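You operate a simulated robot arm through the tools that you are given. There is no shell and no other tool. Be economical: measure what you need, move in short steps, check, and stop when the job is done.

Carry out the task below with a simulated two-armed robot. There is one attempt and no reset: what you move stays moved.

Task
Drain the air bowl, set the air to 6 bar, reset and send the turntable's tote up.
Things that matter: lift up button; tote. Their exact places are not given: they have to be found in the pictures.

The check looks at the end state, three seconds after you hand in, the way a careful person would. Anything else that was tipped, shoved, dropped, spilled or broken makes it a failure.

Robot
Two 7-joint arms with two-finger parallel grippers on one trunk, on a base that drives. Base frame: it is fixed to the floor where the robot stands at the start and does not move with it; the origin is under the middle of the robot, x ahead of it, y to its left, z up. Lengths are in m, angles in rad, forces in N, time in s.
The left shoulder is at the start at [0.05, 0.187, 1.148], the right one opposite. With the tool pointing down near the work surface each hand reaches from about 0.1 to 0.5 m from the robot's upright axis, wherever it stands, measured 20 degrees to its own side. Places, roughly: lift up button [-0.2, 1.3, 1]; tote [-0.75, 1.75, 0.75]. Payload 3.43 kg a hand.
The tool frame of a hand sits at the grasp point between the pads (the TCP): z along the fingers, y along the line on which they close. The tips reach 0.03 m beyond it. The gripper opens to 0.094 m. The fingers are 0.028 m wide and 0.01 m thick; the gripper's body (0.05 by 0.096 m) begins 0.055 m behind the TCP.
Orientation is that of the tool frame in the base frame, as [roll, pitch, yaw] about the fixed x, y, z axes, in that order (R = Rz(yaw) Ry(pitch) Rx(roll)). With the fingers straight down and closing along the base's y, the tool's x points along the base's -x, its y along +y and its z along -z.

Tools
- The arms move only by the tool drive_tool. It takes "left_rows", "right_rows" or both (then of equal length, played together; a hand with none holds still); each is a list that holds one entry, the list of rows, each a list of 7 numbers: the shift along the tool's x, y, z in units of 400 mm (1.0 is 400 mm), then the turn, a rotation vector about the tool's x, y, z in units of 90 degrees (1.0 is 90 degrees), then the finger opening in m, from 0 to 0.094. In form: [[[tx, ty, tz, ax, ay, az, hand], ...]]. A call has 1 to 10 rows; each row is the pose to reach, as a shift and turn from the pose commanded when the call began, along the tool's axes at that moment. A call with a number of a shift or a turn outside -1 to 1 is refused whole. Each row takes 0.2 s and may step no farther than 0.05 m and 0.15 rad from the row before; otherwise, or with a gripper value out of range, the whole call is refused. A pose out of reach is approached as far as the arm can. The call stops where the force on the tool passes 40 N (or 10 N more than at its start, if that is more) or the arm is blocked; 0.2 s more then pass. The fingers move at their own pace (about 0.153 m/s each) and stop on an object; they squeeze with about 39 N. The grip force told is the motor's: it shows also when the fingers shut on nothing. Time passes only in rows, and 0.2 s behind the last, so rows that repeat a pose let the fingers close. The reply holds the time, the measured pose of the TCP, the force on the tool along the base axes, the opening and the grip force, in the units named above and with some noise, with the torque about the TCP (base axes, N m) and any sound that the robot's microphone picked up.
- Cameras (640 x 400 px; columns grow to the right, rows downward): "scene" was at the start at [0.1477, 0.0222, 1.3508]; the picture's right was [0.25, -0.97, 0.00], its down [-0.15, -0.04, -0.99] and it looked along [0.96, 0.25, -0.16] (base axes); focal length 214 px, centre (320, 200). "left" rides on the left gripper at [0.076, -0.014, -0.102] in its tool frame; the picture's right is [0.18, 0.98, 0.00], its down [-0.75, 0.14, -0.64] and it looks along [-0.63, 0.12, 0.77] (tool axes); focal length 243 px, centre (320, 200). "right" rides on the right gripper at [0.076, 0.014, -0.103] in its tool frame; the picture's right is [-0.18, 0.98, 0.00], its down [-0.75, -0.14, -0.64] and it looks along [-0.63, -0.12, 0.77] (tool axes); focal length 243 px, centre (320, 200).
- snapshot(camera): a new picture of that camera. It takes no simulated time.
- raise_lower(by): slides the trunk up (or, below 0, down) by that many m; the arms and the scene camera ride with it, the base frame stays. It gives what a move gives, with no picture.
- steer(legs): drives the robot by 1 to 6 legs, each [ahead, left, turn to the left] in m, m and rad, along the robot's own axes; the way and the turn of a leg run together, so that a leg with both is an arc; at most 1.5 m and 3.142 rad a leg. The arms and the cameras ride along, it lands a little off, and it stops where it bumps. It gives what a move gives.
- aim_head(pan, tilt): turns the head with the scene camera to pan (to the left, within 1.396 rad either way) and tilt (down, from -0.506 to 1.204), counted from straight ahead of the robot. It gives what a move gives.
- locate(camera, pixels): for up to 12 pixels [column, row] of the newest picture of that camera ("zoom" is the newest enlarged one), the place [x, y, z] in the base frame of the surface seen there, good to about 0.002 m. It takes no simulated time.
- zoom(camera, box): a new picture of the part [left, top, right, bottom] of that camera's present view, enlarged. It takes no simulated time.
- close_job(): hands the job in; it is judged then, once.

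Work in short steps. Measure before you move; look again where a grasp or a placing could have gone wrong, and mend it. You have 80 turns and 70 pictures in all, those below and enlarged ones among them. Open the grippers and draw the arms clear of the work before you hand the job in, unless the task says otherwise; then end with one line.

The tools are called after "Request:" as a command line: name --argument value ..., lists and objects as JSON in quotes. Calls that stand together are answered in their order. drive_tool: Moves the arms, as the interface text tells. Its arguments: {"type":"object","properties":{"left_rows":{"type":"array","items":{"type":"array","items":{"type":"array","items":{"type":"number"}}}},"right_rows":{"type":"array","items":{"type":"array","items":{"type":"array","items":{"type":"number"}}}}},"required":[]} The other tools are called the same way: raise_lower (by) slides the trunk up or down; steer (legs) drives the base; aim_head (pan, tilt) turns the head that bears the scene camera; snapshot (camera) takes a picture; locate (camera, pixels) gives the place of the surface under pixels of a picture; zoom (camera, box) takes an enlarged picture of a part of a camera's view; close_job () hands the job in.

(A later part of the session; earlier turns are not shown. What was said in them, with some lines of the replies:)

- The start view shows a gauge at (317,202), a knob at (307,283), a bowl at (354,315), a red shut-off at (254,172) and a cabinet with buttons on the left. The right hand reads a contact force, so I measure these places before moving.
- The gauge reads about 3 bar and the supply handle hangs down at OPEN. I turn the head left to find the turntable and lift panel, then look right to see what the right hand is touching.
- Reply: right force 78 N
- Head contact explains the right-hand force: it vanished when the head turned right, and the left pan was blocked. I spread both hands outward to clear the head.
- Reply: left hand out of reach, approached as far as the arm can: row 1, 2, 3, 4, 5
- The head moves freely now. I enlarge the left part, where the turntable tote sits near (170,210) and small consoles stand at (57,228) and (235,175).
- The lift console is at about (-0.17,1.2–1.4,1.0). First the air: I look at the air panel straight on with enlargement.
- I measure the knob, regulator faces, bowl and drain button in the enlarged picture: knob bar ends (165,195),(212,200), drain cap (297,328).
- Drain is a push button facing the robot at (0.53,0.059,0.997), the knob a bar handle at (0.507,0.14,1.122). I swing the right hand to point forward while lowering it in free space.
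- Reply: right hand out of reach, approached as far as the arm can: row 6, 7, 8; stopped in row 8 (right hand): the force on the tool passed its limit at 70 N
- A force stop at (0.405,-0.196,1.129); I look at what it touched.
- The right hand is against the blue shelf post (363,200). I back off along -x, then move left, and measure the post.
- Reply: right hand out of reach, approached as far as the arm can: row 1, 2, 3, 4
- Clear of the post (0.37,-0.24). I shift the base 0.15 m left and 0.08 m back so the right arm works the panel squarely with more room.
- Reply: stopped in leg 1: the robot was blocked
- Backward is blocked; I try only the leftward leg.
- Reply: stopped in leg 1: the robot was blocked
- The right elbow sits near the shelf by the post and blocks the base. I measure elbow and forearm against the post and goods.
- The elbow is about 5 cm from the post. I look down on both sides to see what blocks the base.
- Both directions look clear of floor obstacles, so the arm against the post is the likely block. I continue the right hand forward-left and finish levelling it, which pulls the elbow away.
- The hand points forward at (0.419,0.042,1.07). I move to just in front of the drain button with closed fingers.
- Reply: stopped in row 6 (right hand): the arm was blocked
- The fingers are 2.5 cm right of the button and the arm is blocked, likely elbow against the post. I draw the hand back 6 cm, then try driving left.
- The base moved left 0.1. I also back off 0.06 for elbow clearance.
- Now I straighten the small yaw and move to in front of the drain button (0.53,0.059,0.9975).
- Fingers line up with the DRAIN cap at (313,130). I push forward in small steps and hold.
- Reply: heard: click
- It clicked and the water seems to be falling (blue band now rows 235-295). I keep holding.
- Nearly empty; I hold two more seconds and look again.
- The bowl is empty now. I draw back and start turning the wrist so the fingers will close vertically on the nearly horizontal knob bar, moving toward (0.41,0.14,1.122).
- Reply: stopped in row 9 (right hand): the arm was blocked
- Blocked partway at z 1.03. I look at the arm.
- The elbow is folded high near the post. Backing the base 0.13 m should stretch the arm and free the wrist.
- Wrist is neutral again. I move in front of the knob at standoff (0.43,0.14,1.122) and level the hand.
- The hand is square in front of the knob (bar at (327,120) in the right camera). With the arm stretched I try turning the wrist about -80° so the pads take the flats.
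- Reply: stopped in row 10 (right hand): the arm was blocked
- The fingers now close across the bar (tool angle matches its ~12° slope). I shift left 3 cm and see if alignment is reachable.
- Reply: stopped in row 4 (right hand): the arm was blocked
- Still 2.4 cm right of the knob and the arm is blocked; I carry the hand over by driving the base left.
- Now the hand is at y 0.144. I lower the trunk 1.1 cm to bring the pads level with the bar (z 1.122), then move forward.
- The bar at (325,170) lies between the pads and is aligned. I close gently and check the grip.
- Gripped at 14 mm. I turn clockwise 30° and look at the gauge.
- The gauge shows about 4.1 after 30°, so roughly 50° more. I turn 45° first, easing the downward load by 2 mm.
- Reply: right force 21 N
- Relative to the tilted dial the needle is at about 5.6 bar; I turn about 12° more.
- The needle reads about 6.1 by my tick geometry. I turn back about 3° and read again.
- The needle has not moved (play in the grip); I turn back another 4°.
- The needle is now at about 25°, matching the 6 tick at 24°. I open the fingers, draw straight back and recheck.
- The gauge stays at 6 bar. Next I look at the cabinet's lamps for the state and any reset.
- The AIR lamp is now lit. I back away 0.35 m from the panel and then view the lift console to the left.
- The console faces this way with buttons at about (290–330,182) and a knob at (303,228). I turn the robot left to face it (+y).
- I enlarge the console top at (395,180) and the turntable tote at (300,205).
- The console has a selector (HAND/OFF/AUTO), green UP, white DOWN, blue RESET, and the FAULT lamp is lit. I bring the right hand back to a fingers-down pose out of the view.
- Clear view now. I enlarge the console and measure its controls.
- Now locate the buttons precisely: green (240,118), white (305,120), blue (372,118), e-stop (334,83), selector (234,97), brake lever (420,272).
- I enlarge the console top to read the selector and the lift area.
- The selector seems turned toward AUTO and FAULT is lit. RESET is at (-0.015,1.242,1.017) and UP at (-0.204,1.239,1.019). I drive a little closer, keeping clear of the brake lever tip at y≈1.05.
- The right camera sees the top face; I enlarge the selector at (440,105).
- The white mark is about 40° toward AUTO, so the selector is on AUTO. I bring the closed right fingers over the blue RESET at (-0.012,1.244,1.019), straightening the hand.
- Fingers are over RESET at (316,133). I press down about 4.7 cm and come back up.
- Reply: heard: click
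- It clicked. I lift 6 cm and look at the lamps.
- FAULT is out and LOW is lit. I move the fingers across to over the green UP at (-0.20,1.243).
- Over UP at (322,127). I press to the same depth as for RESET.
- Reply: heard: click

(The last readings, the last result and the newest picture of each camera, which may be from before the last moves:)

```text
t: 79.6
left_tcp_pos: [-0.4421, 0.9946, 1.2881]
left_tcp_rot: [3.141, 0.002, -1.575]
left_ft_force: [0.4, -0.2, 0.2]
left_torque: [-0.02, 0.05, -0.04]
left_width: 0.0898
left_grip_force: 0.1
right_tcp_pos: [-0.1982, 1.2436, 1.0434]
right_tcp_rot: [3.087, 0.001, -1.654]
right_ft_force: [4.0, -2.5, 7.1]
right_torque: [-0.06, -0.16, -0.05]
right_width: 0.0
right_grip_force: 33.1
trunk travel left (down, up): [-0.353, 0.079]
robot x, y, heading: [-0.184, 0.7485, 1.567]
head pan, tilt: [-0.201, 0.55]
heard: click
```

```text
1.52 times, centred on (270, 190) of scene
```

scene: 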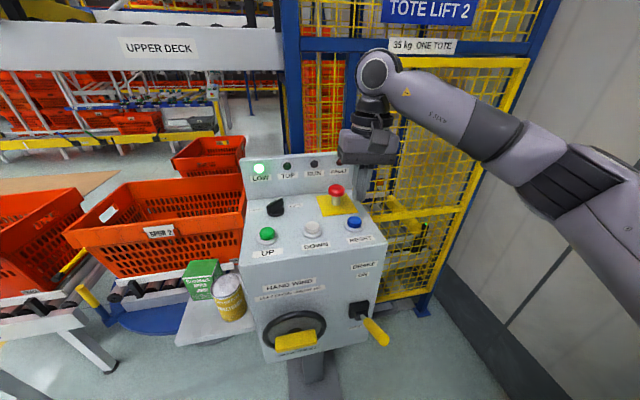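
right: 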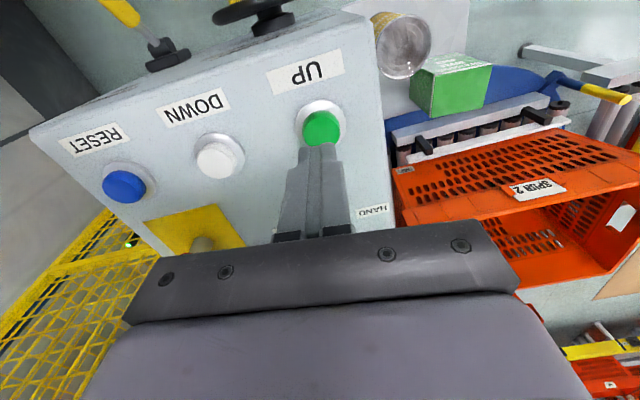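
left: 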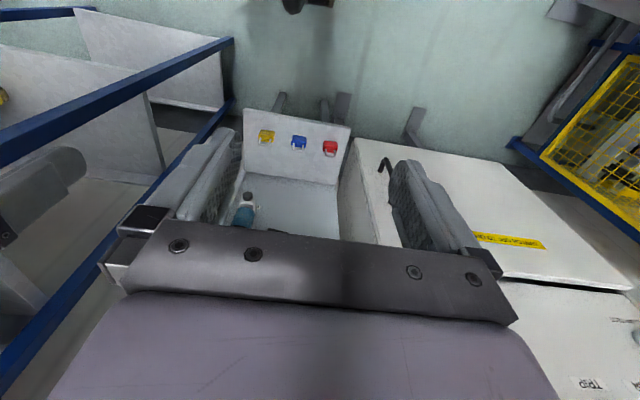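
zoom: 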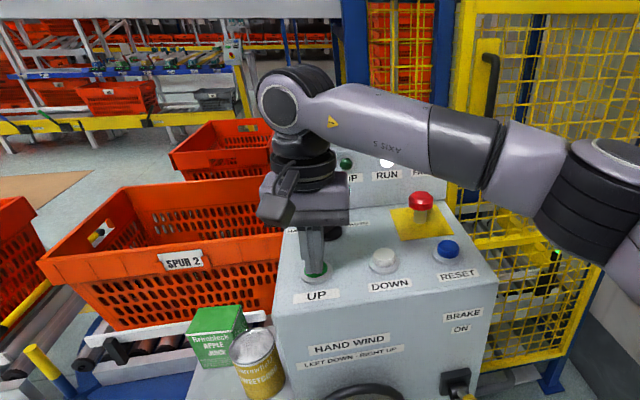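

RUN lit. I lift the fingers off and see whether the cycle continues by itself.

Request:
drive_tool --right_rows '[[[0, 0, -0.08, 0, 0, 0, 0], [0, 0, -0.18, 0, 0, 0, 0], [0, 0, -0.28, 0, 0, 0, 0], [0, 0, -0.38, 0, 0, 0, 0], [0, 0, -0.48, 0, 0, 0, 0], [0.1, -0.05, -0.55, 0, 0, 0, 0], [0.2, -0.1, -0.58, 0, 0, 0, 0], [0.3, -0.15, -0.58, 0, 0, 0, 0], [0.3, -0.15, -0.58, 0, 0, 0, 0]]]'

Request:
aim_head --pan 0.1 --tilt 0.35

Request:
snapshot --camera "scene"

```text
refused: row 6 steps farther than a row can; nothing moved
```

```text
t: 80.4
left_tcp_pos: [-0.442, 0.9949, 1.2874]
left_tcp_rot: [3.141, 0.002, -1.574]
left_ft_force: [0.9, 0.3, -1.1]
left_torque: [-0.01, 0.01, 0.02]
left_width: 0.09
left_grip_force: 0.2
right_tcp_pos: [-0.2007, 1.2434, 1.0429]
right_tcp_rot: [3.086, -0.002, -1.655]
right_ft_force: [3.6, -1.0, 7.9]
right_torque: [0.01, -0.17, 0.0]
right_width: 0.0
right_grip_force: 33.1
trunk travel left (down, up): [-0.353, 0.079]
robot x, y, heading: [-0.1832, 0.7476, 1.567]
head pan, tilt: [0.099, 0.351]
```

```text
10 pictures are left
```

scene: 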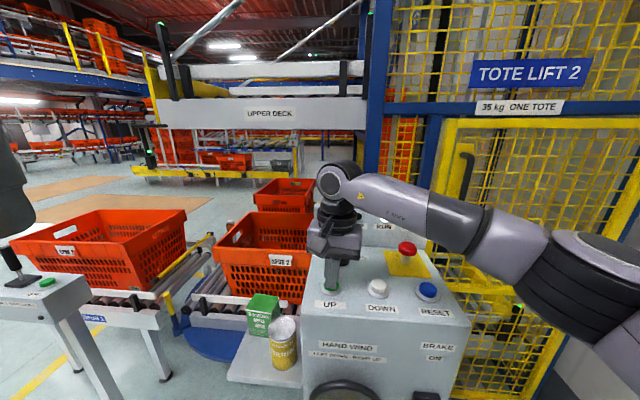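

The row step was refused; I lift straight up in smaller steps.

Request:
drive_tool --right_rows '[[[0, 0, -0.08, 0, 0, 0, 0], [0, 0, -0.18, 0, 0, 0, 0], [0, 0, -0.28, 0, 0, 0, 0], [0, 0, -0.38, 0, 0, 0, 0], [0, 0, -0.48, 0, 0, 0, 0], [0.06, -0.06, -0.52, 0, 0, 0, 0], [0.12, -0.12, -0.55, 0, 0, 0, 0], [0.18, -0.18, -0.55, 0, 0, 0, 0], [0.24, -0.24, -0.55, 0, 0, 0, 0], [0.3, -0.3, -0.55, 0, 0, 0, 0]]]'

Request:
snapshot --camera "scene"

```text
t: 82.6
left_tcp_pos: [-0.4412, 0.9959, 1.2871]
left_tcp_rot: [3.141, 0.002, -1.574]
left_ft_force: [0.6, 0.7, -0.5]
left_torque: [0.01, 0.02, 0.02]
left_width: 0.0898
left_grip_force: 0.2
right_tcp_pos: [-0.0782, 1.1123, 1.2542]
right_tcp_rot: [3.088, -0.004, -1.653]
right_ft_force: [-0.5, 0.4, -0.8]
right_torque: [0.01, -0.01, 0.0]
right_width: 0.0002
right_grip_force: 33.2
right hand out of reach, approached as far as the arm can: row 5
trunk travel left (down, up): [-0.353, 0.079]
robot x, y, heading: [-0.179, 0.7451, 1.563]
head pan, tilt: [0.099, 0.351]
```

```text
9 pictures are left
```

scene: 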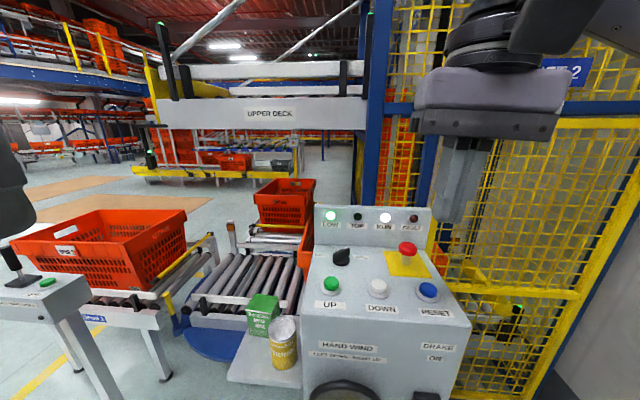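

The tote is rolling off the turntable into the lift and RUN is lit. I wait, backing the robot off 0.2 m meanwhile.

Request:
steer --legs '[[-0.2, 0, 0]]'

Request:
drive_tool --right_rows '[[[0, 0, 0, 0, 0, 0, 0.04], [0, 0, 0, 0, 0, 0, 0.08], [0, 0, 0, 0, 0, 0, 0.08], [0, 0, 0, 0, 0, 0, 0.08], [0, 0, 0, 0, 0, 0, 0.08], [0, 0, 0, 0, 0, 0, 0.08], [0, 0, 0, 0, 0, 0, 0.08], [0, 0, 0, 0, 0, 0, 0.08], [0, 0, 0, 0, 0, 0, 0.08], [0, 0, 0, 0, 0, 0, 0.08]]]'

Request:
aim_head --pan -0.1 --tilt 0.1

Request:
snapshot --camera "scene"

```text
t: 84.2
left_tcp_pos: [-0.4433, 0.798, 1.2873]
left_tcp_rot: [-3.14, -0.001, -1.574]
left_ft_force: [-0.2, -0.5, 0.6]
left_torque: [0.04, 0.01, -0.02]
left_width: 0.0897
left_grip_force: 0.0
right_tcp_pos: [-0.0817, 0.9165, 1.2548]
right_tcp_rot: [3.087, -0.001, -1.653]
right_ft_force: [-0.4, -0.4, -0.1]
right_torque: [0.04, 0.06, 0.02]
right_width: 0.0001
right_grip_force: 33.3
trunk travel left (down, up): [-0.353, 0.079]
robot x, y, heading: [-0.186, 0.5516, 1.565]
head pan, tilt: [0.099, 0.351]
```

```text
t: 86.4
left_tcp_pos: [-0.4433, 0.7996, 1.2865]
left_tcp_rot: [-3.14, 0.0, -1.574]
left_ft_force: [0.5, -0.2, 0.1]
left_torque: [0.03, -0.05, -0.01]
left_width: 0.0898
left_grip_force: 0.0
right_tcp_pos: [-0.0806, 0.9172, 1.2547]
right_tcp_rot: [3.087, -0.001, -1.654]
right_ft_force: [0.0, -1.4, 0.8]
right_torque: [-0.01, 0.01, 0.02]
right_width: 0.0801
right_grip_force: 0.0
trunk travel left (down, up): [-0.353, 0.079]
robot x, y, heading: [-0.1801, 0.5515, 1.566]
head pan, tilt: [0.099, 0.351]
```

```text
t: 87.2
left_tcp_pos: [-0.4433, 0.7995, 1.2875]
left_tcp_rot: [-3.14, -0.001, -1.572]
left_ft_force: [-0.6, 0.2, -0.3]
left_torque: [0.01, 0.01, -0.03]
left_width: 0.0901
left_grip_force: 0.1
right_tcp_pos: [-0.0813, 0.9172, 1.2552]
right_tcp_rot: [3.087, -0.003, -1.654]
right_ft_force: [-0.4, -0.1, 1.0]
right_torque: [0.03, 0.03, -0.01]
right_width: 0.08
right_grip_force: 0.1
trunk travel left (down, up): [-0.353, 0.079]
robot x, y, heading: [-0.1823, 0.5529, 1.567]
head pan, tilt: [-0.099, 0.099]
```

```text
8 pictures are left
```

scene: 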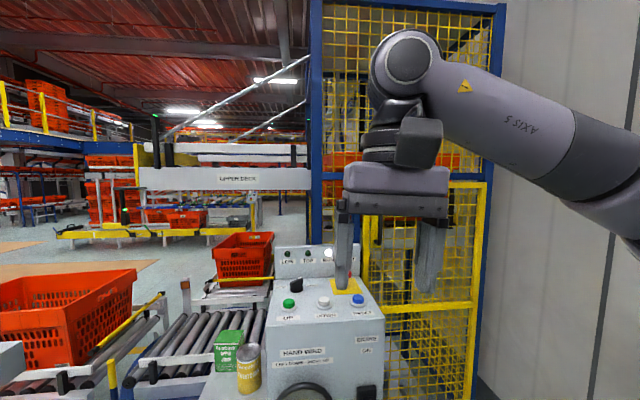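

LOW has gone out and RUN is lit, so the lift is rising. I wait further and then read the lamps.

Request:
drive_tool --right_rows '[[[0, -0.05, 0, 0, 0, 0, 0.08], [0, -0.1, 0, 0, 0, 0, 0.08], [0, -0.15, 0, 0, 0, 0, 0.08], [0, -0.2, 0, 0, 0, 0, 0.08], [0, -0.2, 0, 0, 0, 0, 0.08], [0, -0.2, 0, 0, 0, 0, 0.08], [0, -0.2, 0, 0, 0, 0, 0.08], [0, -0.2, 0, 0, 0, 0, 0.08], [0, -0.2, 0, 0, 0, 0, 0.08], [0, -0.2, 0, 0, 0, 0, 0.08]]]'

Request:
drive_tool --right_rows '[[[0, 0, 0, 0, 0, 0, 0.08], [0, 0, 0, 0, 0, 0, 0.08], [0, 0, 0, 0, 0, 0, 0.08], [0, 0, 0, 0, 0, 0, 0.08], [0, 0, 0, 0, 0, 0, 0.08], [0, 0, 0, 0, 0, 0, 0.08], [0, 0, 0, 0, 0, 0, 0.08], [0, 0, 0, 0, 0, 0, 0.08], [0, 0, 0, 0, 0, 0, 0.08], [0, 0, 0, 0, 0, 0, 0.08]]]'

Request:
aim_head --pan 0.0 --tilt 0.0

Request:
snapshot --camera "scene"

```text
t: 89.4
left_tcp_pos: [-0.4425, 0.7987, 1.2869]
left_tcp_rot: [-3.141, -0.001, -1.573]
left_ft_force: [-0.3, 0.0, -0.6]
left_torque: [0.0, -0.01, -0.01]
left_width: 0.09
left_grip_force: 0.0
right_tcp_pos: [-0.0007, 0.911, 1.2515]
right_tcp_rot: [3.088, -0.003, -1.653]
right_ft_force: [0.0, -0.1, 0.1]
right_torque: [0.0, 0.0, 0.0]
right_width: 0.08
right_grip_force: 0.2
trunk travel left (down, up): [-0.353, 0.079]
robot x, y, heading: [-0.1788, 0.5541, 1.562]
head pan, tilt: [-0.099, 0.099]
```

```text
t: 91.6
left_tcp_pos: [-0.4433, 0.7991, 1.2866]
left_tcp_rot: [-3.14, 0.001, -1.572]
left_ft_force: [-0.2, 0.0, -0.3]
left_torque: [-0.02, 0.0, 0.03]
left_width: 0.0902
left_grip_force: 0.0
right_tcp_pos: [-0.0011, 0.9101, 1.2513]
right_tcp_rot: [3.087, -0.001, -1.654]
right_ft_force: [-0.3, -0.7, 0.0]
right_torque: [0.0, 0.01, 0.02]
right_width: 0.0799
right_grip_force: 0.1
trunk travel left (down, up): [-0.353, 0.079]
robot x, y, heading: [-0.1783, 0.5532, 1.562]
head pan, tilt: [-0.099, 0.099]
```

```text
t: 92.2
left_tcp_pos: [-0.4431, 0.7996, 1.2865]
left_tcp_rot: [-3.139, 0.0, -1.572]
left_ft_force: [0.2, -0.4, 1.2]
left_torque: [0.0, 0.01, -0.02]
left_width: 0.0901
left_grip_force: 0.2
right_tcp_pos: [0.0, 0.9102, 1.2504]
right_tcp_rot: [3.088, -0.003, -1.654]
right_ft_force: [0.2, 1.1, 0.0]
right_torque: [-0.02, 0.03, 0.01]
right_width: 0.0801
right_grip_force: 0.0
trunk travel left (down, up): [-0.353, 0.079]
robot x, y, heading: [-0.1837, 0.5506, 1.567]
head pan, tilt: [0.0, 0.0]
```

```text
7 pictures are left
```

scene: 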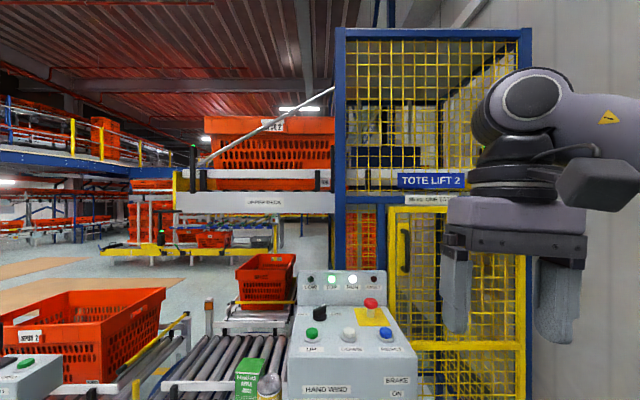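

The tote is up on the upper deck; TOP and RUN are lit. I wait a few seconds more and check that it comes to rest.

Request:
drive_tool --right_rows '[[[0, 0, 0, 0, 0, 0, 0.08], [0, 0, 0, 0, 0, 0, 0.08], [0, 0, 0, 0, 0, 0, 0.08], [0, 0, 0, 0, 0, 0, 0.08], [0, 0, 0, 0, 0, 0, 0.08], [0, 0, 0, 0, 0, 0, 0.08], [0, 0, 0, 0, 0, 0, 0.08], [0, 0, 0, 0, 0, 0, 0.08], [0, 0, 0, 0, 0, 0, 0.08], [0, 0, 0, 0, 0, 0, 0.08]]]'

Request:
drive_tool --right_rows '[[[0, 0, 0, 0, 0, 0, 0.08], [0, 0, 0, 0, 0, 0, 0.08], [0, 0, 0, 0, 0, 0, 0.08], [0, 0, 0, 0, 0, 0, 0.08], [0, 0, 0, 0, 0, 0, 0.08], [0, 0, 0, 0, 0, 0, 0.08], [0, 0, 0, 0, 0, 0, 0.08], [0, 0, 0, 0, 0, 0, 0.08], [0, 0, 0, 0, 0, 0, 0.08], [0, 0, 0, 0, 0, 0, 0.08]]]'

Request:
snapshot --camera "scene"

Request:
zoom --camera "scene" --box '[280, 260, 420, 350]'

```text
t: 94.5
left_tcp_pos: [-0.4442, 0.7996, 1.2872]
left_tcp_rot: [-3.139, -0.002, -1.574]
left_ft_force: [-0.4, 0.3, -0.4]
left_torque: [0.02, 0.02, 0.01]
left_width: 0.0904
left_grip_force: 0.1
right_tcp_pos: [-0.0013, 0.9121, 1.2504]
right_tcp_rot: [3.087, -0.001, -1.653]
right_ft_force: [0.7, -0.4, 0.4]
right_torque: [0.01, 0.0, -0.06]
right_width: 0.0801
right_grip_force: 0.0
trunk travel left (down, up): [-0.353, 0.079]
robot x, y, heading: [-0.1811, 0.5512, 1.567]
head pan, tilt: [0.0, 0.0]
```

```text
t: 96.7
left_tcp_pos: [-0.4437, 0.7991, 1.2865]
left_tcp_rot: [-3.14, 0.001, -1.573]
left_ft_force: [0.3, 0.3, 0.1]
left_torque: [0.01, -0.01, -0.01]
left_width: 0.09
left_grip_force: 0.1
right_tcp_pos: [-0.0005, 0.9115, 1.2514]
right_tcp_rot: [3.086, 0.0, -1.654]
right_ft_force: [-0.8, -0.4, -0.6]
right_torque: [0.01, 0.0, -0.03]
right_width: 0.0801
right_grip_force: 0.1
trunk travel left (down, up): [-0.353, 0.079]
robot x, y, heading: [-0.1831, 0.5513, 1.568]
head pan, tilt: [0.0, 0.0]
```

```text
6 pictures are left
```

scene: 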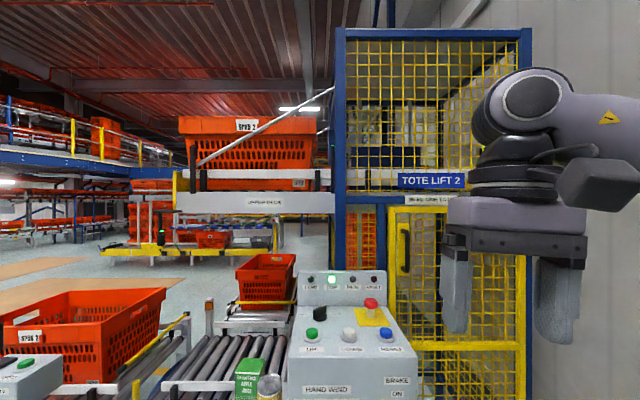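

```text
4.44 times, centred on (350, 305) of scene
```

zoom: 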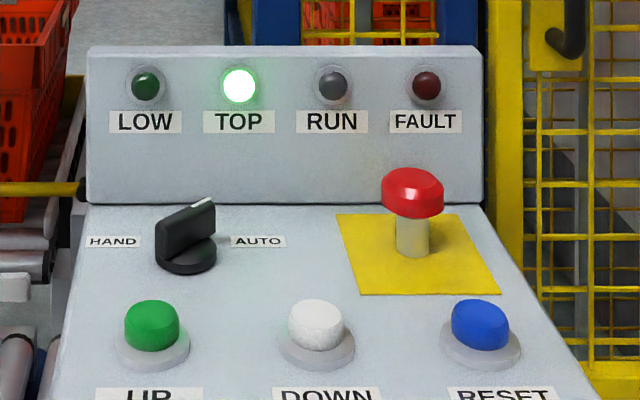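

The tote rests on the upper deck. TOP is lit, RUN and FAULT are out, the grippers are open and both arms are clear, so I hand in.

Request:
close_job

```text
The job is handed in.
```

I drained the air bowl, set the air to 6 bar on the gauge, reset the fault and sent the turntable's tote up. The tote is resting on the upper deck with TOP lit and RUN and FAULT out. Early on, the right arm bumped a shelf post; I saw nothing move on the shelf.
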